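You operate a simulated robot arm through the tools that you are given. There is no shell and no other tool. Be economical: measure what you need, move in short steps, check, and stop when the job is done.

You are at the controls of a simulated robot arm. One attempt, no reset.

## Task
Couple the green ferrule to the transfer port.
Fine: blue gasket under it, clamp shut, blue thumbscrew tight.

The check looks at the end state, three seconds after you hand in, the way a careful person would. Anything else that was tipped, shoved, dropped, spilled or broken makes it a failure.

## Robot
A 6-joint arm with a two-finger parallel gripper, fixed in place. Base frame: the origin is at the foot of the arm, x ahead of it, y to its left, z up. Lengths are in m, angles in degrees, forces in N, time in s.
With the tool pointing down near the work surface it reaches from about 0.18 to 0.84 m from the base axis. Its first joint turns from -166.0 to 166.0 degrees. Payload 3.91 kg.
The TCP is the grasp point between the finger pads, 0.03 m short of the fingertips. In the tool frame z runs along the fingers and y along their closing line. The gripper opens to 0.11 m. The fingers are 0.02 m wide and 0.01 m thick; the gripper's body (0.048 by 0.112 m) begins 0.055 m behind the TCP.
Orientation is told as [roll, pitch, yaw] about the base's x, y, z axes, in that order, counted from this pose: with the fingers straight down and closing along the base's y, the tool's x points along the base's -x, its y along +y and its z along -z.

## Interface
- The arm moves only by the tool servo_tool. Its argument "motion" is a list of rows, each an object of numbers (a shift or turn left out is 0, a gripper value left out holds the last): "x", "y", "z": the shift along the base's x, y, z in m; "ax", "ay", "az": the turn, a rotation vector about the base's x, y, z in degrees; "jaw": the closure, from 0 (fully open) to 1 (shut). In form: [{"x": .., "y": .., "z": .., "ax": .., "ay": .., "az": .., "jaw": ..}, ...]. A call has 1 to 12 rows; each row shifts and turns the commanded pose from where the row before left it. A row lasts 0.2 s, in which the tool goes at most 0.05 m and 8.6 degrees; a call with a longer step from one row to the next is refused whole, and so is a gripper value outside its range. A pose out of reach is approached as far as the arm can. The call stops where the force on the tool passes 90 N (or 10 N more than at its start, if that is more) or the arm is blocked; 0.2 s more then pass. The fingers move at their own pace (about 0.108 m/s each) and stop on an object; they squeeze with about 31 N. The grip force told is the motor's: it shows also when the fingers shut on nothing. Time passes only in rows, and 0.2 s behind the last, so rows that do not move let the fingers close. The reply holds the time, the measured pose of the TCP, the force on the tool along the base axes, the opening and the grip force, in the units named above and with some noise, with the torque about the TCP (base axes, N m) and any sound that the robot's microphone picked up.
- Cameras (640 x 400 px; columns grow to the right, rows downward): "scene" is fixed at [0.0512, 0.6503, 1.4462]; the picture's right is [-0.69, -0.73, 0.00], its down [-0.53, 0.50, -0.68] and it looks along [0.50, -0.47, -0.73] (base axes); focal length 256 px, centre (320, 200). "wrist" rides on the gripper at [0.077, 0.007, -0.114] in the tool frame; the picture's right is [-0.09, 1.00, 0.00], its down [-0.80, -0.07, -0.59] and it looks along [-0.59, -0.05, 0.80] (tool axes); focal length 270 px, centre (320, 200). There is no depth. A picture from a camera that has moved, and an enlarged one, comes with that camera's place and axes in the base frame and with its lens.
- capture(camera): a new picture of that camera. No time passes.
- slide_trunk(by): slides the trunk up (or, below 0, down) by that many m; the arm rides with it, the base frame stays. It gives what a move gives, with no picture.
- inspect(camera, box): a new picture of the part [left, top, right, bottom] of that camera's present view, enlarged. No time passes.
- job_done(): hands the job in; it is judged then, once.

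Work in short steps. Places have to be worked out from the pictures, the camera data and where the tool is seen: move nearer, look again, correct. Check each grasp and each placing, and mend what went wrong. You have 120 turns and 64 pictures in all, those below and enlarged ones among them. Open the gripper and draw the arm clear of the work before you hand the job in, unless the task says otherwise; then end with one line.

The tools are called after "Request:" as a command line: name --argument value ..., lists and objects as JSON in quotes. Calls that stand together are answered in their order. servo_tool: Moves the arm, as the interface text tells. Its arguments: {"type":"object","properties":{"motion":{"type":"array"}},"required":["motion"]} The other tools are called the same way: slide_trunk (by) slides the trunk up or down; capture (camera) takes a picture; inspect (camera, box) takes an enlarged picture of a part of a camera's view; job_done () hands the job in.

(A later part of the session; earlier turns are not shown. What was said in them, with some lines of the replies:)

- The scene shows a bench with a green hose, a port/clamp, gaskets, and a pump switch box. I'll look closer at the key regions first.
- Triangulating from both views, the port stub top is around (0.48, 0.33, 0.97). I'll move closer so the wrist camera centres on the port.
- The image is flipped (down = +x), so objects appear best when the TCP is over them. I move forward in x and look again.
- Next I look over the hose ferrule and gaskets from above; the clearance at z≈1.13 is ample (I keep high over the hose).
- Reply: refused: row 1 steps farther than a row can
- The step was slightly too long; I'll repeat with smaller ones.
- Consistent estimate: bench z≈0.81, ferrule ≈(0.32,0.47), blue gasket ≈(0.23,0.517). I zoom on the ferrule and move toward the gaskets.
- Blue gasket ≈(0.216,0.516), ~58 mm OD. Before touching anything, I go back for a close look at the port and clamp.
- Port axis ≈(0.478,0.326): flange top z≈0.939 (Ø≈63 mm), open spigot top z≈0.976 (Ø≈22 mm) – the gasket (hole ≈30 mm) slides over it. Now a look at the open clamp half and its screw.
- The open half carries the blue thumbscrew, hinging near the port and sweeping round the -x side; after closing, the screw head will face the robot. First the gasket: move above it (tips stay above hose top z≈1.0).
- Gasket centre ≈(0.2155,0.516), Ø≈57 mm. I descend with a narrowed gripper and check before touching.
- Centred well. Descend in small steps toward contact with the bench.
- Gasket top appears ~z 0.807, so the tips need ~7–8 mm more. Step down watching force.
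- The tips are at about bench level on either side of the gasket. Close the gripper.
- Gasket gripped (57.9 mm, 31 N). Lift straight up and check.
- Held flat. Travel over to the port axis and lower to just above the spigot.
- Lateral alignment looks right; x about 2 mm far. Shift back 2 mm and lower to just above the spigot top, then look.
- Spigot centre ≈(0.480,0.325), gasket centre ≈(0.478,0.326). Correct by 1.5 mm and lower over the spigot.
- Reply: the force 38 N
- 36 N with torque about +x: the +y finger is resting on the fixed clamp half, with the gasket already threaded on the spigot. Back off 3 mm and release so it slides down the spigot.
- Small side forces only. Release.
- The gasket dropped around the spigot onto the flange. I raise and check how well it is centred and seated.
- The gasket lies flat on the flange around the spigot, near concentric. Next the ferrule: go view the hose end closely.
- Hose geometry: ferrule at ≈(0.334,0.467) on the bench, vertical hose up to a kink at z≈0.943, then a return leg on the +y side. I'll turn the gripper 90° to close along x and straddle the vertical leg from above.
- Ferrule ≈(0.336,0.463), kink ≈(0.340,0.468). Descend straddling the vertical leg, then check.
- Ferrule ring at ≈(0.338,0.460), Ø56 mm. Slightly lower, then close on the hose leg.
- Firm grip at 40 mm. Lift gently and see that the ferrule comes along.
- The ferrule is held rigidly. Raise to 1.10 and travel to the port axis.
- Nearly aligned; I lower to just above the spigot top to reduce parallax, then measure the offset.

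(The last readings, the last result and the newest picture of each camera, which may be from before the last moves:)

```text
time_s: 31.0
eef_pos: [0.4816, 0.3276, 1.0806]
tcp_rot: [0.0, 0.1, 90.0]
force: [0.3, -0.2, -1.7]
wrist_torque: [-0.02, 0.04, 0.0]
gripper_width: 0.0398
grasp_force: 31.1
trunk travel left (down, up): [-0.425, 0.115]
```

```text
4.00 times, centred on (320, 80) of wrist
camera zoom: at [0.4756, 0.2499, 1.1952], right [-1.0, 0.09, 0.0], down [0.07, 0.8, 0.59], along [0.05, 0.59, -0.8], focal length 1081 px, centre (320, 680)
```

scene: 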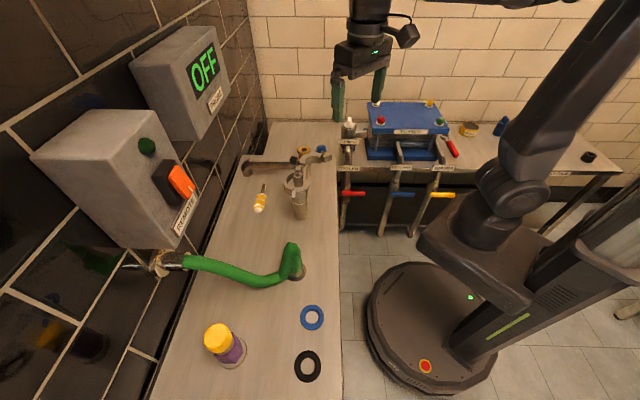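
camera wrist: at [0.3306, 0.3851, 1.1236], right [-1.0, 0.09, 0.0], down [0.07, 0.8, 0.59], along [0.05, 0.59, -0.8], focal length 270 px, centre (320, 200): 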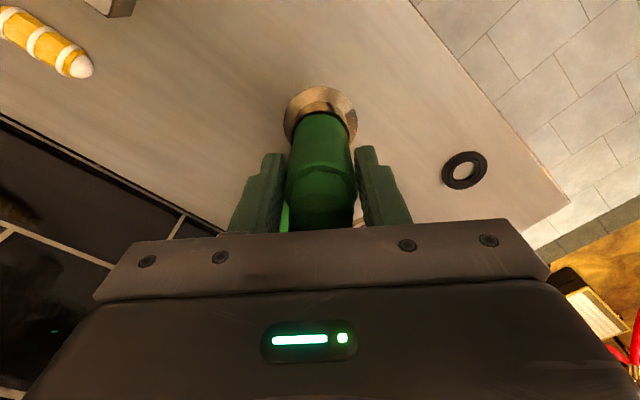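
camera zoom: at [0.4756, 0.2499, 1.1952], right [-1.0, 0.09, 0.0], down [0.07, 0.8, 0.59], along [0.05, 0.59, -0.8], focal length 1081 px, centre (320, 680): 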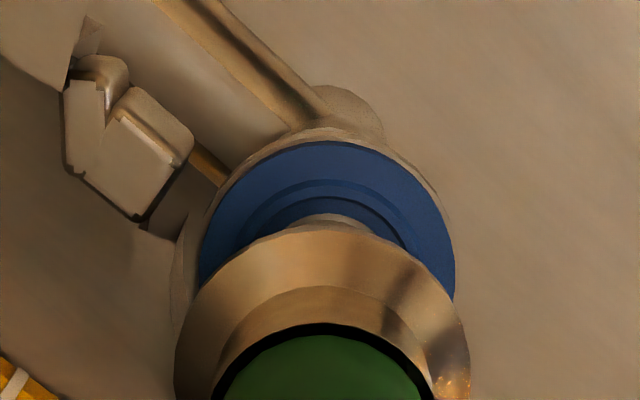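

Ferrule is ≈2.5 mm too far in +x and ≈4 mm too far in +y. Correct and lower gently, watching force.

Request:
servo_tool --motion '[{"x": -0.0025, "y": -0.004}, {"z": -0.006}, {"z": -0.004}]'

Request:
inspect --camera "scene" --box '[290, 145, 340, 195]'

```text
time_s: 31.8
eef_pos: [0.4806, 0.3223, 1.0714]
tcp_rot: [0.0, -0.1, 90.0]
force: [-0.3, -1.1, 1.0]
wrist_torque: [-0.09, -0.04, -0.02]
gripper_width: 0.0398
grasp_force: 30.9
trunk travel left (down, up): [-0.425, 0.115]
```

```text
8.00 times, centred on (315, 170) of scene
camera zoom: at [0.0512, 0.6503, 1.4462], right [-0.69, -0.73, 0.0], down [-0.53, 0.5, -0.68], along [0.5, -0.47, -0.73], focal length 2049 px, centre (360, 440)
```

zoom: 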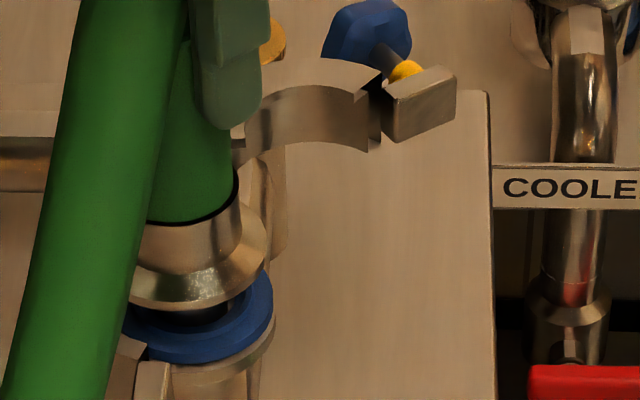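

Now aligned laterally within ~1 mm. Continue lowering in small steps.

Request:
servo_tool --motion '[{"z": -0.003}, {"z": -0.003}]'

```text
time_s: 32.4
eef_pos: [0.4792, 0.3227, 1.0643]
tcp_rot: [0.2, 0.1, 90.0]
force: [3.7, -3.9, 0.8]
wrist_torque: [-0.41, -0.31, -0.03]
gripper_width: 0.0399
grasp_force: 30.4
trunk travel left (down, up): [-0.425, 0.115]
```

Ferrule is over the spigot with slight side force (+x, -y). Comply by ~1.5 mm each and keep lowering.

Request:
servo_tool --motion '[{"x": 0.0015, "y": -0.0015}, {}]'

```text
time_s: 33.0
eef_pos: [0.4792, 0.3219, 1.0641]
tcp_rot: [0.0, 0.0, 90.1]
force: [-0.6, -0.5, -2.0]
wrist_torque: [-0.04, 0.03, 0.0]
gripper_width: 0.0398
grasp_force: 31.0
trunk travel left (down, up): [-0.425, 0.115]
```

Side forces vanished (only the ~2 N weight). Lower further.

Request:
servo_tool --motion '[{"z": -0.005}, {"z": -0.005}, {"z": -0.004}]'

```text
time_s: 33.8
eef_pos: [0.4801, 0.3209, 1.0496]
tcp_rot: [0.0, 0.1, 90.0]
force: [0.3, 0.0, -6.2]
wrist_torque: [-0.02, 0.03, 0.02]
gripper_width: 0.04
grasp_force: 31.4
trunk travel left (down, up): [-0.425, 0.115]
```

Request:
servo_tool --motion '[{"z": -0.003}, {"z": -0.002}, {"z": -0.002}]'

Request:
inspect --camera "scene" --box '[280, 145, 340, 205]'

```text
time_s: 34.6
eef_pos: [0.4806, 0.3215, 1.0488]
tcp_rot: [-0.5, -0.2, 90.1]
force: [1.4, 1.4, 35.8]
wrist_torque: [0.08, 0.42, -0.01]
gripper_width: 0.0399
grasp_force: 31.3
trunk travel left (down, up): [-0.425, 0.115]
```

```text
6.67 times, centred on (310, 175) of scene
camera zoom: at [0.0512, 0.6503, 1.4462], right [-0.69, -0.73, 0.0], down [-0.53, 0.5, -0.68], along [0.5, -0.47, -0.73], focal length 1707 px, centre (387, 367)
```

zoom: 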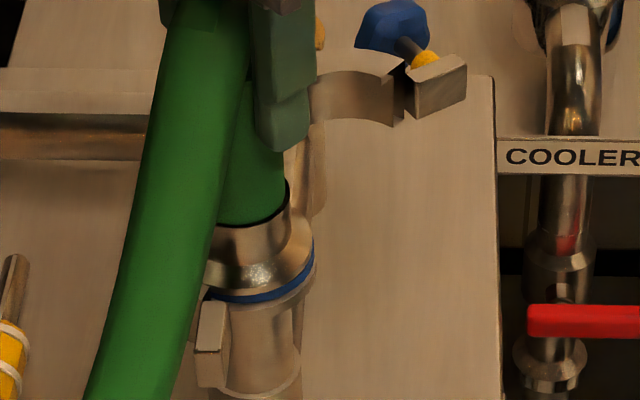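

The ferrule sits on the gasket and flange, all concentric. Unload the force and release.

Request:
servo_tool --motion '[{"z": 0.004}, {"jaw": 0.5}, {"jaw": 0.3}, {"jaw": 0.1}, {}]'

Request:
inspect --camera "scene" --box '[280, 145, 340, 205]'

```text
time_s: 35.8
eef_pos: [0.4808, 0.3218, 1.0472]
tcp_rot: [0.1, 0.1, 89.9]
force: [0.2, 0.1, 0.4]
wrist_torque: [-0.04, -0.01, -0.02]
gripper_width: 0.0989
grasp_force: 0.0
trunk travel left (down, up): [-0.425, 0.115]
```

```text
6.67 times, centred on (310, 175) of scene
camera zoom: at [0.0512, 0.6503, 1.4462], right [-0.69, -0.73, 0.0], down [-0.53, 0.5, -0.68], along [0.5, -0.47, -0.73], focal length 1707 px, centre (387, 367)
```

zoom: 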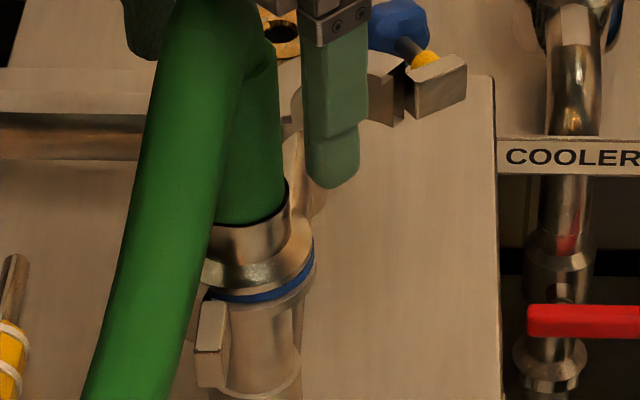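

Ferrule stays in place. Withdraw upward and swing round to the outside of the open clamp half, turning yaw to ~42° and closing the fingers into a pusher.

Request:
servo_tool --motion '[{"z": 0.04}, {"z": 0.045}, {"z": 0.03, "jaw": 0.0}, {"y": -0.04, "az": -8}, {"x": 0.02, "y": -0.035, "az": -8, "jaw": 0.5}, {"x": 0.03, "y": -0.03, "az": -8, "jaw": 1.0}, {"x": 0.03, "az": -8}, {"x": 0.02, "az": -8}, {"az": -8}]'

Request:
capture --camera "wrist"

```text
time_s: 37.8
eef_pos: [0.5789, 0.2175, 1.1631]
tcp_rot: [-0.1, -0.1, 41.9]
force: [0.2, -0.2, -0.3]
wrist_torque: [-0.03, -0.01, -0.01]
gripper_width: 0.0001
grasp_force: 30.8
trunk travel left (down, up): [-0.425, 0.115]
```

```text
18 pictures are left
camera wrist: at [0.517, 0.1698, 1.2774], right [-0.6, 0.8, 0.0], down [0.64, 0.48, 0.59], along [0.48, 0.36, -0.8], focal length 270 px, centre (320, 200)
```

wrist: 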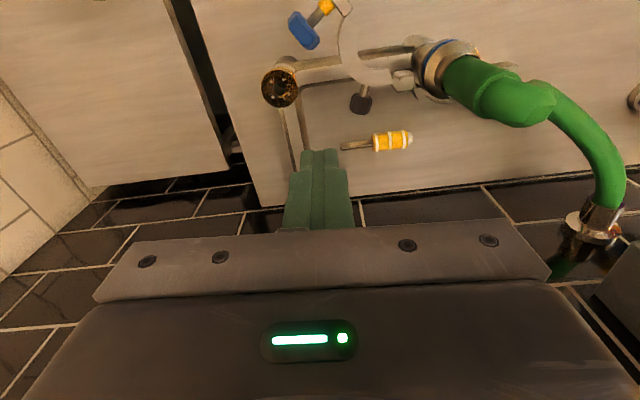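

Blue head ≈(0.550,0.172), black knob ≈(0.569,0.272), arc back ≈(0.550,0.232). The pusher at (0.578,0.218) drops between them; descend to tips z≈0.943.

Request:
servo_tool --motion '[{"z": -0.045}, {"z": -0.045}, {"z": -0.045}, {"z": -0.035}, {"z": -0.02}]'

Request:
capture --camera "wrist"

```text
time_s: 39.0
eef_pos: [0.5804, 0.2169, 0.9725]
tcp_rot: [0.0, 0.0, 42.1]
force: [-0.2, 0.2, 0.3]
wrist_torque: [0.0, 0.0, -0.01]
gripper_width: 0.0
grasp_force: 31.2
trunk travel left (down, up): [-0.425, 0.115]
```

```text
17 pictures are left
camera wrist: at [0.5183, 0.1685, 1.087], right [-0.6, 0.8, 0.0], down [0.64, 0.48, 0.59], along [0.47, 0.36, -0.8], focal length 270 px, centre (320, 200)
```

wrist: 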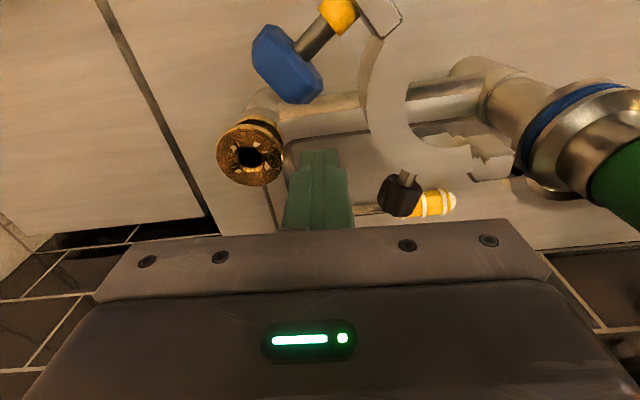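

Clear. Push along a circle about the hinge (≈(0.524,0.285), r≈0.087), clockwise; first third then check.

Request:
servo_tool --motion '[{"x": -0.0125, "y": -0.007}, {"x": -0.0137, "y": -0.0065}, {"x": -0.0147, "y": -0.0039}, {"x": -0.0151, "y": -0.0013}]'

Request:
capture --camera "wrist"

```text
time_s: 40.0
eef_pos: [0.5246, 0.1976, 0.9739]
tcp_rot: [0.0, 0.0, 42.2]
force: [0.3, -0.3, -0.4]
wrist_torque: [0.0, 0.0, 0.0]
gripper_width: 0.0002
grasp_force: 30.7
trunk travel left (down, up): [-0.425, 0.115]
```

```text
16 pictures are left
camera wrist: at [0.4623, 0.1506, 1.0877], right [-0.6, 0.8, 0.0], down [0.64, 0.48, 0.59], along [0.48, 0.36, -0.8], focal length 270 px, centre (320, 200)
```

wrist: 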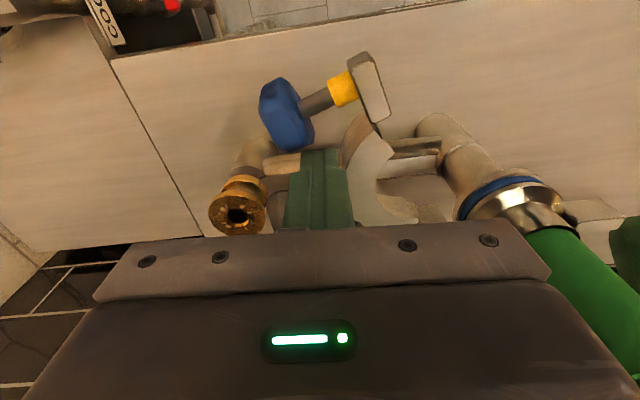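

The clamp half swings freely with the pusher. Continue along the arc.

Request:
servo_tool --motion '[{"x": -0.0151, "y": 0.0013}, {"x": -0.0147, "y": 0.0039}, {"x": -0.0137, "y": 0.0065}, {"x": -0.0124, "y": 0.0087}, {"x": -0.0107, "y": 0.0107}]'

Request:
capture --camera "wrist"

```text
time_s: 41.2
eef_pos: [0.4562, 0.2275, 0.9727]
tcp_rot: [0.0, 0.1, 42.1]
force: [-15.6, -11.7, -1.4]
wrist_torque: [-0.16, 0.19, 0.18]
gripper_width: 0.0
grasp_force: 31.8
trunk travel left (down, up): [-0.425, 0.115]
```

```text
15 pictures are left
camera wrist: at [0.3938, 0.1797, 1.0871], right [-0.6, 0.8, 0.0], down [0.64, 0.48, 0.59], along [0.47, 0.36, -0.81], focal length 270 px, centre (320, 200)
```

wrist: 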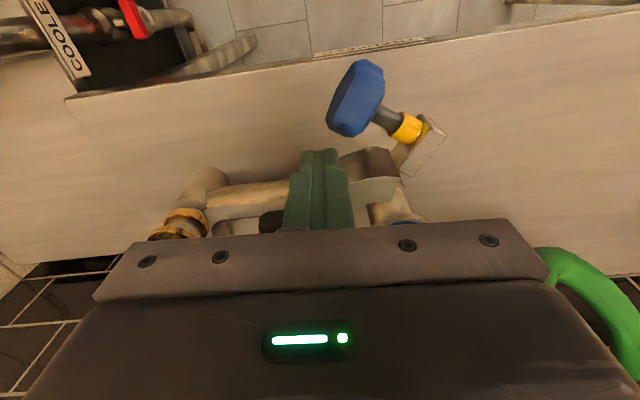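

Slight force of ~19 N; the push should now go more in +y. Make a small +y step and read the force.

Request:
servo_tool --motion '[{"x": 0.0, "y": 0.008}]'

Request:
inspect --camera "wrist" --box '[230, 30, 470, 230]'

```text
time_s: 41.6
eef_pos: [0.4517, 0.2323, 0.9734]
tcp_rot: [0.1, 0.5, 41.9]
force: [-35.6, -24.5, -1.8]
wrist_torque: [-0.38, 0.45, 0.5]
gripper_width: 0.0006
grasp_force: 31.1
trunk travel left (down, up): [-0.425, 0.115]
```

```text
2.00 times, centred on (350, 130) of wrist
camera zoom: at [0.3902, 0.186, 1.0875], right [-0.6, 0.8, 0.0], down [0.65, 0.49, 0.59], along [0.47, 0.35, -0.81], focal length 541 px, centre (260, 340)
```

zoom: 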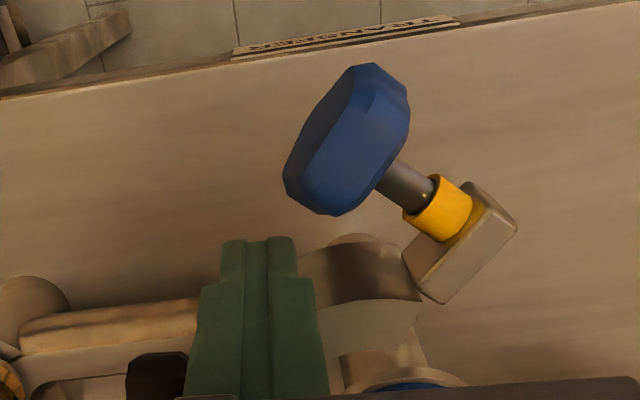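

The pusher is now bearing too near the hinge. Back off slightly, shift ~20 mm toward the free end, then push in again.

Request:
servo_tool --motion '[{"x": -0.004, "y": -0.009}, {"x": -0.006, "y": 0.008}, {"x": -0.006, "y": 0.008}]'

```text
time_s: 42.4
eef_pos: [0.4427, 0.2453, 0.975]
tcp_rot: [0.0, -0.3, 42.0]
force: [-0.3, -0.5, 0.1]
wrist_torque: [0.01, 0.0, -0.01]
gripper_width: 0.0
grasp_force: 31.2
trunk travel left (down, up): [-0.425, 0.115]
```

Request:
servo_tool --motion '[{"x": 0.001, "y": 0.01}, {"x": 0.001, "y": 0.01}]'

Request:
inspect --camera "wrist" --box '[230, 30, 470, 230]'

```text
time_s: 43.0
eef_pos: [0.4374, 0.2612, 0.9735]
tcp_rot: [0.0, 0.4, 41.9]
force: [-43.1, -16.8, -3.4]
wrist_torque: [-0.15, 0.7, -0.07]
gripper_width: 0.0002
grasp_force: 31.0
trunk travel left (down, up): [-0.425, 0.115]
```

```text
2.00 times, centred on (350, 130) of wrist
camera zoom: at [0.3761, 0.2143, 1.0883], right [-0.6, 0.8, 0.0], down [0.65, 0.49, 0.59], along [0.47, 0.35, -0.81], focal length 541 px, centre (260, 340)
```

zoom: 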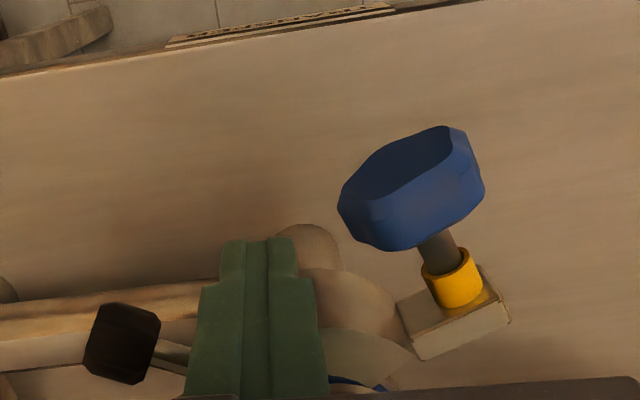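

Good progress; it again bears mid-back. Slide the pusher further toward the free end between arc and screw.

Request:
servo_tool --motion '[{"x": -0.0084, "y": -0.0055}, {"x": -0.006, "y": 0.013}, {"x": -0.006, "y": 0.0134}]'

```text
time_s: 43.8
eef_pos: [0.4244, 0.2859, 0.9747]
tcp_rot: [0.1, -0.2, 42.0]
force: [0.1, 0.1, 0.5]
wrist_torque: [-0.02, 0.01, 0.04]
gripper_width: 0.0001
grasp_force: 30.8
trunk travel left (down, up): [-0.425, 0.115]
```

No contact forces. Push toward +y/+x.

Request:
servo_tool --motion '[{"x": 0.004, "y": 0.008}, {"x": 0.004, "y": 0.007}]'

Request:
inspect --camera "wrist" --box '[230, 50, 470, 230]'

```text
time_s: 44.4
eef_pos: [0.4296, 0.2943, 0.9749]
tcp_rot: [0.0, 0.3, 41.8]
force: [-18.4, -28.5, 1.5]
wrist_torque: [1.68, -1.17, -0.71]
gripper_width: 0.0001
grasp_force: 31.2
trunk travel left (down, up): [-0.425, 0.115]
```

```text
2.22 times, centred on (350, 140) of wrist
camera zoom: at [0.3667, 0.2477, 1.0884], right [-0.6, 0.8, 0.0], down [0.65, 0.48, 0.59], along [0.47, 0.36, -0.81], focal length 601 px, centre (253, 333)
```

zoom: 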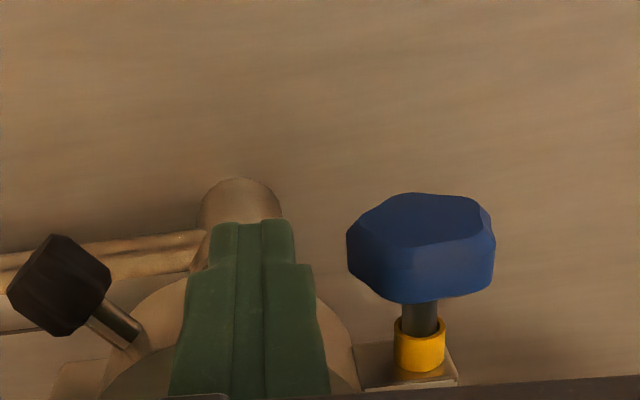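

Screw axis now points straight toward me, so the clamp seems shut; the torque indicates the gripper body touching the hose. Back straight off, rise, and verify.

Request:
servo_tool --motion '[{"x": -0.015, "y": -0.0135}, {"x": -0.02, "y": -0.018}, {"z": 0.045}, {"x": -0.03, "y": -0.03}, {"x": -0.03, "y": -0.03}]'

Request:
inspect --camera "scene" --box '[275, 150, 345, 210]'

Request:
inspect --camera "wrist" --box '[230, 60, 480, 240]'

```text
time_s: 45.6
eef_pos: [0.3364, 0.2092, 1.0184]
tcp_rot: [0.1, 0.0, 42.0]
force: [-0.6, -0.1, 0.4]
wrist_torque: [-0.03, -0.02, -0.01]
gripper_width: 0.0
grasp_force: 31.3
trunk travel left (down, up): [-0.425, 0.115]
```

```text
6.67 times, centred on (310, 180) of scene
camera zoom: at [0.0512, 0.6503, 1.4462], right [-0.69, -0.73, 0.0], down [-0.53, 0.5, -0.68], along [0.5, -0.47, -0.73], focal length 1707 px, centre (387, 333)
```

zoom: 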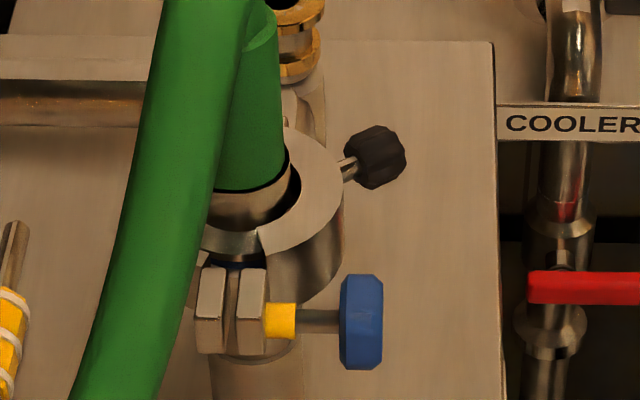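

```text
2.22 times, centred on (355, 150) of wrist
camera zoom: at [0.2741, 0.1608, 1.1318], right [-0.6, 0.8, 0.0], down [0.64, 0.48, 0.6], along [0.48, 0.36, -0.8], focal length 601 px, centre (242, 311)
```

zoom: 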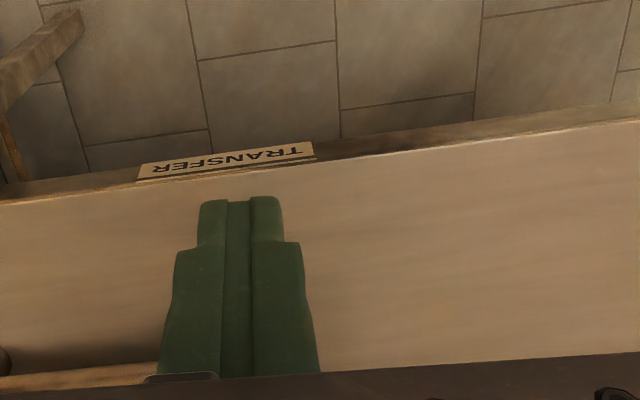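

Clamp is shut: both lugs face each other, ferrule and gasket inside. The screw head is ≈(0.403,0.331,0.943), axis pointing along ≈42°. I'll pitch the tool horizontal in line with the screw, staged behind and above the head.

Request:
servo_tool --motion '[{"z": 0.03}, {"x": 0.01, "y": 0.035}, {"x": 0.01, "y": 0.035}, {"x": 0.005, "y": 0.015}]'

Request:
servo_tool --motion '[{"ax": 5.47, "ay": -6.08}, {"ax": 5.47, "ay": -6.08}, {"ax": 5.47, "ay": -6.08}, {"ax": 5.47, "ay": -6.08}, {"ax": 5.47, "ay": -6.08}, {"ax": 5.47, "ay": -6.08}]'

```text
time_s: 46.6
eef_pos: [0.3616, 0.2945, 1.0488]
tcp_rot: [0.0, 0.1, 42.0]
force: [-0.8, -0.8, -0.3]
wrist_torque: [-0.01, 0.0, -0.03]
gripper_width: 0.0001
grasp_force: 30.7
trunk travel left (down, up): [-0.425, 0.115]
```

```text
time_s: 48.0
eef_pos: [0.3669, 0.3059, 1.0604]
tcp_rot: [-1.1, -45.0, 41.7]
force: [-0.1, 0.4, 0.1]
wrist_torque: [-0.02, -0.01, 0.01]
gripper_width: 0.0001
grasp_force: 30.7
out of reach, approached as far as the arm can: row 6
trunk travel left (down, up): [-0.425, 0.115]
```

A fully horizontal tool is out of reach, so instead I'll grip the head with the tool near vertical and turn it by leaning the tool about the screw axis. First undo the pitch.

Request:
servo_tool --motion '[{"ax": -5.47, "ay": 6.08}, {"ax": -5.47, "ay": 6.08}, {"ax": -5.47, "ay": 6.08}, {"ax": -5.47, "ay": 6.08}, {"ax": -5.47, "ay": 6.08}, {"ax": -5.47, "ay": 6.08}]'

```text
time_s: 49.4
eef_pos: [0.368, 0.3052, 1.0621]
tcp_rot: [-1.4, 4.1, 41.9]
force: [-0.3, -0.6, 0.7]
wrist_torque: [0.0, 0.02, -0.01]
gripper_width: 0.0
grasp_force: 31.0
trunk travel left (down, up): [-0.425, 0.115]
```

Correct the residual tilt, then lean −60° about the screw axis while moving to the staging point on the −x/+y side of the head, with jaws at ~60 mm.

Request:
servo_tool --motion '[{"ax": 3.78, "ay": -2.11, "jaw": 0.45}, {"ax": -6.24, "ay": -5.62, "x": -0.008, "y": 0.02}, {"ax": -6.24, "ay": -5.62, "x": -0.008, "y": 0.02}, {"ax": -6.24, "ay": -5.62, "x": -0.008, "y": 0.02}, {"ax": -6.24, "ay": -5.62, "x": -0.008, "y": 0.02}, {"ax": -6.24, "ay": -5.62, "x": -0.006, "y": 0.019}, {"ax": -6.24, "ay": -5.62}, {"ax": -0.89, "ay": -0.8}]'

```text
time_s: 51.2
eef_pos: [0.3298, 0.4043, 1.0612]
tcp_rot: [-51.6, -0.2, 42.1]
force: [-0.1, -0.7, 0.4]
wrist_torque: [-0.02, 0.01, -0.01]
gripper_width: 0.0604
grasp_force: 0.1
trunk travel left (down, up): [-0.425, 0.115]
```

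Request:
servo_tool --motion '[{"ax": -6.24, "ay": -5.62}, {"z": -0.04, "x": 0.008, "y": -0.008}, {"z": -0.038, "x": 0.015, "y": -0.018}]'

Request:
capture --camera "wrist"

Request:
inspect --camera "scene" --box '[265, 150, 355, 220]'

```text
time_s: 52.0
eef_pos: [0.3536, 0.3768, 0.9822]
tcp_rot: [-60.0, -0.1, 42.1]
force: [0.4, -0.2, 0.6]
wrist_torque: [0.01, 0.0, 0.04]
gripper_width: 0.0602
grasp_force: 0.0
trunk travel left (down, up): [-0.425, 0.115]
```

```text
9 pictures are left
camera wrist: at [0.228, 0.4004, 1.0338], right [-0.27, 0.43, -0.86], down [0.27, 0.89, 0.36], along [0.92, -0.14, -0.36], focal length 270 px, centre (320, 200)
```

wrist: 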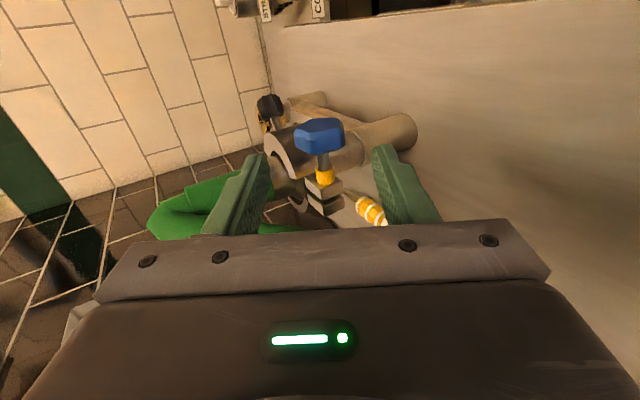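

```text
5.71 times, centred on (310, 185) of scene
camera zoom: at [0.0512, 0.6503, 1.4462], right [-0.69, -0.73, 0.0], down [-0.53, 0.5, -0.68], along [0.5, -0.47, -0.73], focal length 1464 px, centre (377, 286)
```

zoom: 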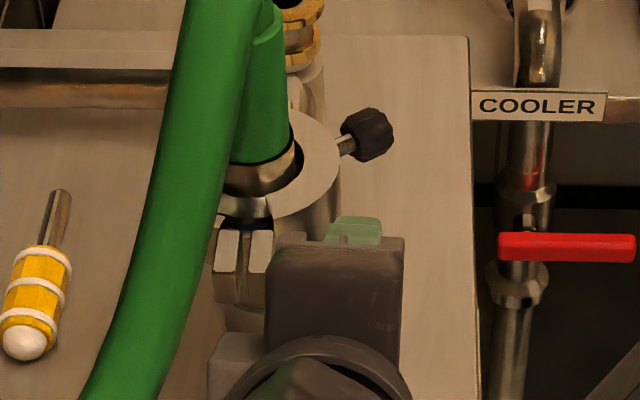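

Head confirmed at ≈(0.403,0.3285,0.944), between the fingers. Advance along the tool axis to grasp it.

Request:
servo_tool --motion '[{"x": 0.013, "y": -0.0153, "z": -0.011}, {"x": 0.013, "y": -0.0153, "z": -0.011}, {"x": 0.013, "y": -0.0153, "z": -0.011}]'

Request:
inspect --camera "wrist" --box '[220, 80, 420, 240]'

```text
time_s: 52.8
eef_pos: [0.3924, 0.333, 0.9505]
tcp_rot: [-59.9, -0.1, 42.1]
force: [0.5, -0.2, -0.8]
wrist_torque: [-0.01, 0.02, -0.01]
gripper_width: 0.0604
grasp_force: 0.0
trunk travel left (down, up): [-0.425, 0.115]
```

```text
2.50 times, centred on (320, 160) of wrist
camera zoom: at [0.2662, 0.3551, 1.0009], right [-0.27, 0.43, -0.86], down [0.27, 0.89, 0.36], along [0.92, -0.14, -0.36], focal length 676 px, centre (320, 300)
```

zoom: 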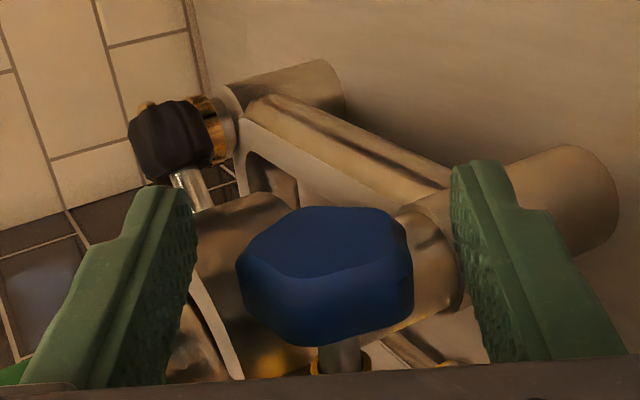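

Head centred between the pads. Close the gripper on it.

Request:
servo_tool --motion '[{"jaw": 0.6}, {"jaw": 0.75}, {"jaw": 0.9}, {}]'

```text
time_s: 53.8
eef_pos: [0.3921, 0.3324, 0.9483]
tcp_rot: [-59.9, 0.1, 42.2]
force: [-4.6, 0.9, -13.8]
wrist_torque: [-0.38, 0.54, -0.01]
gripper_width: 0.037
grasp_force: 45.1
trunk travel left (down, up): [-0.425, 0.115]
```

Gripped at 37 mm with a small preload offset. Trim ~1.5 mm and turn +32° (clockwise seen from behind the head), with TCP following the screw axis.

Request:
servo_tool --motion '[{"x": -0.0006, "y": 0.0006, "z": -0.0014}, {"x": 0.0006, "y": -0.0006, "z": 0.0013, "ax": 5.94, "ay": 5.35}, {"x": 0.0007, "y": -0.0008, "z": 0.0012, "ax": 5.94, "ay": 5.35}, {"x": 0.0008, "y": -0.0009, "z": 0.001, "ax": 5.94, "ay": 5.35}, {"x": 0.0009, "y": -0.001, "z": 0.0008, "ax": 5.94, "ay": 5.35}]'

```text
time_s: 55.0
eef_pos: [0.3944, 0.3293, 0.952]
tcp_rot: [-27.8, -0.1, 41.9]
force: [-2.8, 0.6, -12.5]
wrist_torque: [-0.59, 0.65, -0.09]
gripper_width: 0.0371
grasp_force: 44.8
trunk travel left (down, up): [-0.425, 0.115]
```

Turns freely, grip holds. Continue to about +12° lean while lowering slightly.

Request:
servo_tool --motion '[{"x": 0.0009, "y": -0.0011, "z": 0.0, "ax": 5.94, "ay": 5.35}, {"x": 0.001, "y": -0.0011, "z": -0.0001, "ax": 5.94, "ay": 5.35}, {"x": 0.001, "y": -0.0012, "z": -0.0003, "ax": 5.94, "ay": 5.35}, {"x": 0.0011, "y": -0.0012, "z": 0, "ax": 5.94, "ay": 5.35}, {"x": 0.001, "y": -0.0011, "z": -0.0002, "ax": 5.94, "ay": 5.35}]'

Request:
inspect --camera "scene" --box '[265, 150, 355, 220]'

```text
time_s: 56.2
eef_pos: [0.3977, 0.324, 0.9536]
tcp_rot: [12.1, -0.2, 41.9]
force: [-8.7, 11.2, 8.7]
wrist_torque: [-0.69, 0.89, 0.99]
gripper_width: 0.0371
grasp_force: 44.9
trunk travel left (down, up): [-0.425, 0.115]
```

```text
5.71 times, centred on (310, 185) of scene
camera zoom: at [0.0512, 0.6503, 1.4462], right [-0.69, -0.73, 0.0], down [-0.53, 0.5, -0.68], along [0.5, -0.47, -0.73], focal length 1464 px, centre (377, 286)
```

zoom: 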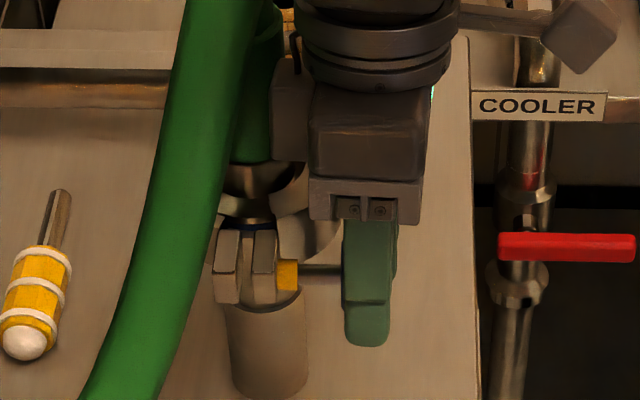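

Turned 72° with grip intact; near the hose now. Open, swing back to −60° around the head, and regrip for another stroke.

Request:
servo_tool --motion '[{"jaw": 0.45}, {}, {"x": -0.0015, "y": 0.002, "z": 0.0, "ax": -5.94, "ay": -5.35}, {"x": -0.001, "y": 0.0012, "z": 0.0, "ax": -5.94, "ay": -5.35}, {"x": -0.001, "y": 0.0012, "z": -0.0003, "ax": -5.94, "ay": -5.35}, {"x": -0.0008, "y": 0.001, "z": -0.0006, "ax": -5.94, "ay": -5.35}, {"x": -0.0006, "y": 0.001, "z": -0.0009, "ax": -5.94, "ay": -5.35}, {"x": -0.0004, "y": 0.0006, "z": -0.001, "ax": -5.94, "ay": -5.35}, {"x": -0.0003, "y": 0.0006, "z": -0.0012, "ax": -5.94, "ay": -5.35}, {"x": -0.0002, "y": 0.0004, "z": -0.0014, "ax": -5.94, "ay": -5.35}, {"x": -0.0002, "y": 0.0004, "z": -0.0015, "ax": -5.94, "ay": -5.35}]'

Request:
inspect --camera "wrist" --box '[220, 80, 420, 240]'

```text
time_s: 58.6
eef_pos: [0.3928, 0.3319, 0.9463]
tcp_rot: [-60.0, -0.1, 42.1]
force: [0.2, 0.3, 0.2]
wrist_torque: [0.01, 0.02, -0.03]
gripper_width: 0.0606
grasp_force: 0.1
trunk travel left (down, up): [-0.425, 0.115]
```

```text
2.50 times, centred on (320, 160) of wrist
camera zoom: at [0.2672, 0.3549, 0.9962], right [-0.27, 0.43, -0.86], down [0.27, 0.89, 0.36], along [0.92, -0.14, -0.36], focal length 676 px, centre (320, 300)
```

zoom: 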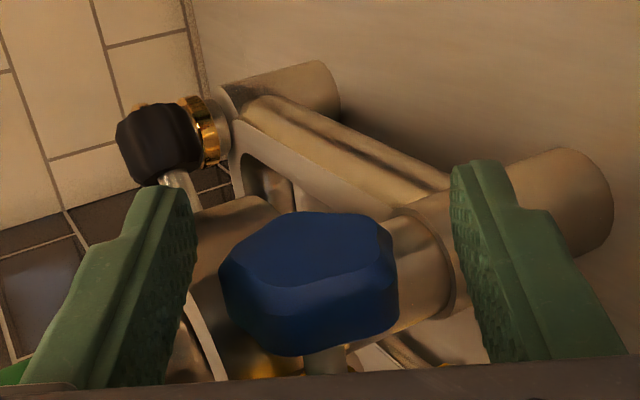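

The head has stayed centred within ~3 mm. Trim, regrip, and turn again with a light axial push inward.

Request:
servo_tool --motion '[{"x": 0.001, "y": -0.0011, "z": 0.0026, "jaw": 0.6}, {"jaw": 0.9}, {}, {"x": 0.0021, "y": 0.0007, "z": 0.0013, "ax": 5.94, "ay": 5.35}, {"x": 0.0015, "y": -0.0001, "z": 0.0012, "ax": 5.94, "ay": 5.35}, {"x": 0.0008, "y": -0.0009, "z": 0.001, "ax": 5.94, "ay": 5.35}, {"x": 0.0009, "y": -0.001, "z": 0.0008, "ax": 5.94, "ay": 5.35}]'

Request:
servo_tool --motion '[{"x": 0.0009, "y": -0.0011, "z": 0.0006, "ax": 5.94, "ay": 5.35}, {"x": 0.001, "y": -0.0011, "z": 0.0004, "ax": 5.94, "ay": 5.35}, {"x": 0.001, "y": -0.0012, "z": 0.0002, "ax": 5.94, "ay": 5.35}, {"x": 0.0011, "y": -0.0012, "z": 0, "ax": 5.94, "ay": 5.35}]'

```text
time_s: 60.2
eef_pos: [0.3941, 0.3299, 0.9496]
tcp_rot: [-27.9, 0.1, 41.9]
force: [-42.9, 3.9, -42.5]
wrist_torque: [-0.43, 0.87, 0.9]
gripper_width: 0.0368
grasp_force: 44.6
trunk travel left (down, up): [-0.425, 0.115]
```

```text
time_s: 61.2
eef_pos: [0.3994, 0.3279, 0.9548]
tcp_rot: [4.0, 0.0, 42.2]
force: [-41.0, 26.2, -22.8]
wrist_torque: [-0.34, 1.01, 1.11]
gripper_width: 0.0376
grasp_force: 45.5
trunk travel left (down, up): [-0.425, 0.115]
```

Notable side forces from misalignment, but it turned. Release, swing back, and check the lugs.

Request:
servo_tool --motion '[{"jaw": 0.45}, {}, {"x": -0.0031, "y": -0.0002, "z": -0.002, "ax": -5.94, "ay": -5.35}, {"x": -0.001, "y": 0.0012, "z": -0.0002, "ax": -5.94, "ay": -5.35}, {"x": -0.001, "y": 0.0011, "z": -0.0004, "ax": -5.94, "ay": -5.35}, {"x": -0.0009, "y": 0.0011, "z": -0.0006, "ax": -5.94, "ay": -5.35}, {"x": -0.0009, "y": 0.001, "z": -0.0008, "ax": -5.94, "ay": -5.35}, {"x": -0.0008, "y": 0.0009, "z": -0.001, "ax": -5.94, "ay": -5.35}, {"x": -0.0007, "y": 0.0008, "z": -0.0012, "ax": -5.94, "ay": -5.35}, {"x": -0.0006, "y": 0.0006, "z": -0.0013, "ax": -5.94, "ay": -5.35}]'

Request:
inspect --camera "scene" --box '[285, 165, 335, 205]'

```text
time_s: 63.4
eef_pos: [0.3936, 0.3307, 0.9472]
tcp_rot: [-60.0, -0.2, 42.0]
force: [0.9, 1.0, -0.4]
wrist_torque: [0.01, -0.03, 0.0]
gripper_width: 0.0605
grasp_force: 0.1
trunk travel left (down, up): [-0.425, 0.115]
```

```text
10.00 times, centred on (310, 185) of scene
camera zoom: at [0.0512, 0.6503, 1.4462], right [-0.69, -0.73, 0.0], down [-0.53, 0.5, -0.68], along [0.5, -0.47, -0.73], focal length 2561 px, centre (420, 350)
```

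zoom: 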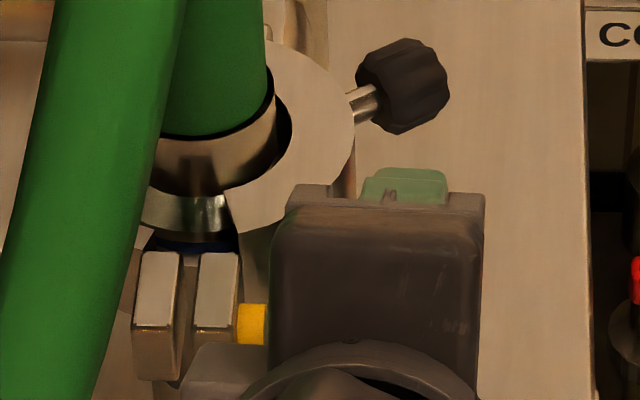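

Lugs are facing squarely. Regrip for stroke 3, this time nulling the side force first.

Request:
servo_tool --motion '[{"jaw": 0.6}, {"jaw": 0.9}, {}, {}]'

```text
time_s: 64.4
eef_pos: [0.3941, 0.3312, 0.9472]
tcp_rot: [-60.0, -0.2, 42.2]
force: [5.9, 0.7, 10.9]
wrist_torque: [-0.5, 0.43, 0.25]
gripper_width: 0.037
grasp_force: 44.7
trunk travel left (down, up): [-0.425, 0.115]
```

Request:
servo_tool --motion '[{"x": 0.0005, "y": -0.0006, "z": 0.0013}, {"x": 0.0004, "y": -0.0004, "z": 0.0009, "ax": 5.94, "ay": 5.35}, {"x": 0.0005, "y": -0.0006, "z": 0.0009, "ax": 5.94, "ay": 5.35}, {"x": 0.0006, "y": -0.0006, "z": 0.0007, "ax": 5.94, "ay": 5.35}, {"x": 0.0006, "y": -0.0007, "z": 0.0006, "ax": 5.94, "ay": 5.35}]'

Request:
servo_tool --motion '[{"x": 0.0006, "y": -0.0008, "z": 0.0004, "ax": 5.94, "ay": 5.35}, {"x": 0.0007, "y": -0.0008, "z": 0.0003, "ax": 5.94, "ay": 5.35}, {"x": 0.0007, "y": -0.0008, "z": 0.0001, "ax": 5.94, "ay": 5.35}, {"x": 0.0008, "y": -0.0008, "z": 0, "ax": 5.94, "ay": 5.35}]'

```text
time_s: 65.6
eef_pos: [0.3965, 0.3304, 0.949]
tcp_rot: [-27.8, 0.0, 42.0]
force: [-8.5, 6.1, -16.4]
wrist_torque: [-0.43, 0.6, 0.18]
gripper_width: 0.0371
grasp_force: 44.9
trunk travel left (down, up): [-0.425, 0.115]
```

```text
time_s: 66.6
eef_pos: [0.3977, 0.3275, 0.9513]
tcp_rot: [4.0, 0.1, 42.0]
force: [-24.5, 21.1, -22.3]
wrist_torque: [-0.83, 0.02, 0.44]
gripper_width: 0.0376
grasp_force: 45.2
trunk travel left (down, up): [-0.425, 0.115]
```

Now some resisting torque appears (≈0.6 Nm). Swing back and regrip for another stroke.

Request:
servo_tool --motion '[{"jaw": 0.45}, {}, {"x": -0.0006, "y": 0.0008, "z": -0.0006, "ax": -5.94, "ay": -5.35}, {"x": -0.0006, "y": 0.0008, "z": -0.0006, "ax": -5.94, "ay": -5.35}, {"x": -0.0006, "y": 0.0008, "z": -0.0006, "ax": -5.94, "ay": -5.35}, {"x": -0.0006, "y": 0.0008, "z": -0.0006, "ax": -5.94, "ay": -5.35}, {"x": -0.0006, "y": 0.0008, "z": -0.0006, "ax": -5.94, "ay": -5.35}, {"x": -0.0006, "y": 0.0008, "z": -0.0006, "ax": -5.94, "ay": -5.35}, {"x": -0.0006, "y": 0.0008, "z": -0.0006, "ax": -5.94, "ay": -5.35}, {"x": -0.0006, "y": 0.0008, "z": -0.0006, "ax": -5.94, "ay": -5.35}]'

Request:
servo_tool --motion '[{"jaw": 0.6}, {"jaw": 0.9}, {}, {}]'

```text
time_s: 68.8
eef_pos: [0.3943, 0.3305, 0.9475]
tcp_rot: [-60.0, -0.1, 42.0]
force: [0.9, 0.4, -1.0]
wrist_torque: [0.01, 0.01, -0.01]
gripper_width: 0.0608
grasp_force: 0.1
trunk travel left (down, up): [-0.425, 0.115]
```

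```text
time_s: 69.8
eef_pos: [0.3959, 0.3315, 0.9467]
tcp_rot: [-59.9, -0.1, 42.0]
force: [3.8, 0.6, 7.1]
wrist_torque: [-0.67, 0.16, 0.25]
gripper_width: 0.0378
grasp_force: 44.9
trunk travel left (down, up): [-0.425, 0.115]
```

Request:
servo_tool --motion '[{"x": 0.0002, "y": -0.0002, "z": 0.0007, "ax": 5.94, "ay": 5.35}, {"x": 0.0003, "y": -0.0003, "z": 0.0004, "ax": 5.94, "ay": 5.35}, {"x": 0.0003, "y": -0.0003, "z": 0.0003, "ax": 5.94, "ay": 5.35}, {"x": 0.0003, "y": -0.0004, "z": 0.0003, "ax": 5.94, "ay": 5.35}]'

Request:
servo_tool --motion '[{"x": 0.0003, "y": -0.0004, "z": 0.0002, "ax": 5.94, "ay": 5.35}, {"x": 0.0004, "y": -0.0004, "z": 0.0001, "ax": 5.94, "ay": 5.35}, {"x": 0.0004, "y": -0.0004, "z": 0, "ax": 5.94, "ay": 5.35}, {"x": 0.0004, "y": -0.0004, "z": 0, "ax": 5.94, "ay": 5.35}]'

```text
time_s: 70.8
eef_pos: [0.3954, 0.3296, 0.95]
tcp_rot: [-27.8, -0.1, 41.9]
force: [3.6, -6.8, 4.9]
wrist_torque: [-0.72, -0.47, 0.13]
gripper_width: 0.0377
grasp_force: 44.9
trunk travel left (down, up): [-0.425, 0.115]
```

```text
time_s: 71.8
eef_pos: [0.398, 0.3264, 0.9496]
tcp_rot: [4.0, -0.1, 41.8]
force: [2.8, -7.5, 0.1]
wrist_torque: [-0.92, -0.46, 0.48]
gripper_width: 0.0374
grasp_force: 45.4
trunk travel left (down, up): [-0.425, 0.115]
```

Clean stroke: resisting torque about the axis is now ~1.0 Nm with little side force — it's biting. Another stroke.

Request:
servo_tool --motion '[{"jaw": 0.45}, {}, {"x": -0.0004, "y": 0.0004, "ax": -5.94, "ay": -5.35}, {"x": -0.0004, "y": 0.0004, "ax": -5.94, "ay": -5.35}, {"x": -0.0004, "y": 0.0004, "z": -0.0001, "ax": -5.94, "ay": -5.35}, {"x": -0.0003, "y": 0.0004, "z": -0.0002, "ax": -5.94, "ay": -5.35}, {"x": -0.0003, "y": 0.0004, "z": -0.0003, "ax": -5.94, "ay": -5.35}, {"x": -0.0003, "y": 0.0003, "z": -0.0003, "ax": -5.94, "ay": -5.35}, {"x": -0.0003, "y": 0.0003, "z": -0.0004, "ax": -5.94, "ay": -5.35}, {"x": -0.0002, "y": 0.0002, "z": -0.0004, "ax": -5.94, "ay": -5.35}]'

Request:
servo_tool --motion '[{"jaw": 0.6}, {"jaw": 0.9}, {}, {}]'

Request:
servo_tool --motion '[{"x": 0.0002, "y": -0.0002, "z": 0.0004, "ax": 5.94, "ay": 5.35}, {"x": 0.0003, "y": -0.0003, "z": 0.0004, "ax": 5.94, "ay": 5.35}, {"x": 0.0003, "y": -0.0003, "z": 0.0003, "ax": 5.94, "ay": 5.35}, {"x": 0.0003, "y": -0.0004, "z": 0.0003, "ax": 5.94, "ay": 5.35}]'

Request:
servo_tool --motion '[{"x": 0.0003, "y": -0.0004, "z": 0.0002, "ax": 5.94, "ay": 5.35}, {"x": 0.0004, "y": -0.0004, "z": 0.0001, "ax": 5.94, "ay": 5.35}, {"x": 0.0004, "y": -0.0004, "z": 0, "ax": 5.94, "ay": 5.35}, {"x": 0.0004, "y": -0.0004, "z": 0, "ax": 5.94, "ay": 5.35}]'

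```text
time_s: 74.0
eef_pos: [0.3944, 0.3321, 0.9476]
tcp_rot: [-60.0, -0.1, 42.1]
force: [0.1, 0.5, -0.1]
wrist_torque: [0.0, 0.02, 0.01]
gripper_width: 0.0604
grasp_force: 0.1
trunk travel left (down, up): [-0.425, 0.115]
```

```text
time_s: 75.0
eef_pos: [0.3956, 0.3322, 0.9481]
tcp_rot: [-59.9, -0.2, 42.0]
force: [3.2, 0.6, 5.2]
wrist_torque: [-0.66, 0.14, 0.19]
gripper_width: 0.0375
grasp_force: 45.5
trunk travel left (down, up): [-0.425, 0.115]
```

```text
time_s: 76.0
eef_pos: [0.3975, 0.3289, 0.9476]
tcp_rot: [-27.8, -0.1, 41.9]
force: [5.6, -3.8, 5.8]
wrist_torque: [-0.7, -0.53, 0.27]
gripper_width: 0.0378
grasp_force: 44.7
trunk travel left (down, up): [-0.425, 0.115]
```

```text
time_s: 77.0
eef_pos: [0.3974, 0.3278, 0.95]
tcp_rot: [4.0, 0.0, 41.9]
force: [2.4, -6.4, 0.5]
wrist_torque: [-0.98, -0.38, 0.47]
gripper_width: 0.0373
grasp_force: 45.0
trunk travel left (down, up): [-0.425, 0.115]
```

The torque pattern repeats (~1 Nm), so I need to see whether it's tight or slipping. Open, retreat upward and back, and inspect.

Request:
servo_tool --motion '[{"jaw": 0.4}, {}, {"z": 0.03}, {"z": 0.04}, {"x": -0.03, "y": -0.027, "z": 0.02}, {"x": -0.03, "y": -0.027}, {"x": -0.03, "y": -0.027}]'

Request:
inspect --camera "scene" --box '[285, 165, 335, 205]'

```text
time_s: 78.6
eef_pos: [0.3087, 0.2467, 1.0379]
tcp_rot: [4.2, -0.1, 41.9]
force: [0.8, 0.0, 0.5]
wrist_torque: [-0.01, 0.03, 0.0]
gripper_width: 0.0658
grasp_force: 0.1
trunk travel left (down, up): [-0.425, 0.115]
```

```text
10.00 times, centred on (310, 185) of scene
camera zoom: at [0.0512, 0.6503, 1.4462], right [-0.69, -0.73, 0.0], down [-0.53, 0.5, -0.68], along [0.5, -0.47, -0.73], focal length 2561 px, centre (420, 350)
```

zoom: 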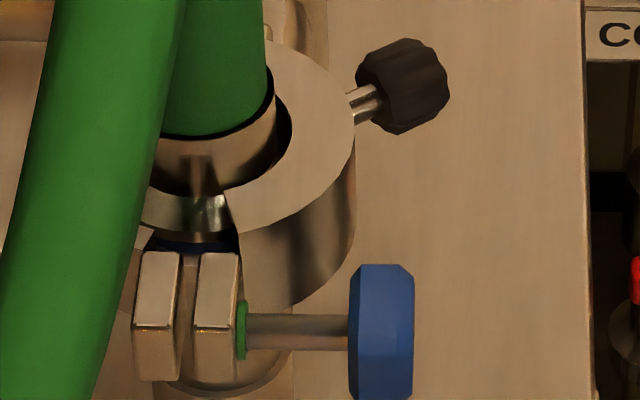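

The indicator collar went from yellow to green: the blue thumbscrew is tight, clamp shut with the gasket inside. Draw the arm clear, open, and do a final check.

Request:
servo_tool --motion '[{"z": 0.045, "jaw": 0.0}, {"z": 0.045}, {"z": 0.04, "y": -0.02}, {}]'

Request:
capture --camera "scene"

```text
time_s: 79.6
eef_pos: [0.3091, 0.2285, 1.1682]
tcp_rot: [4.1, -0.1, 41.9]
force: [-0.4, -0.4, -0.3]
wrist_torque: [0.0, 0.03, 0.0]
gripper_width: 0.1101
grasp_force: 0.0
trunk travel left (down, up): [-0.425, 0.115]
```

```text
2 pictures are left
```

scene: 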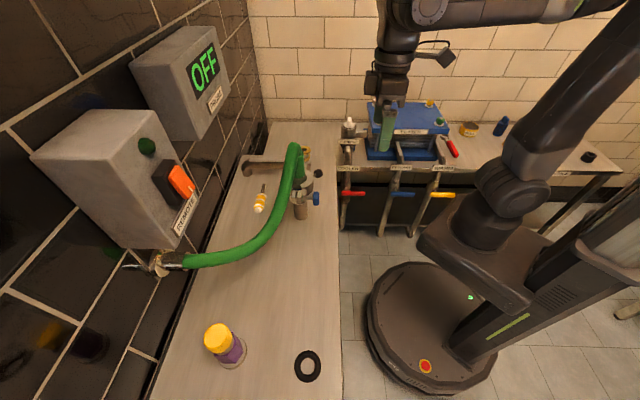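

The coupling is complete, everything else is where it was, and the arm is clear. I'm handing in.

Request:
job_done

```text
The job is handed in.
```

The green ferrule is coupled to the transfer port: the blue gasket is under it, the clamp is shut, and the blue thumbscrew is tight. I take it as tight because its collar turned from yellow to green and it resisted at about 1 Nm.
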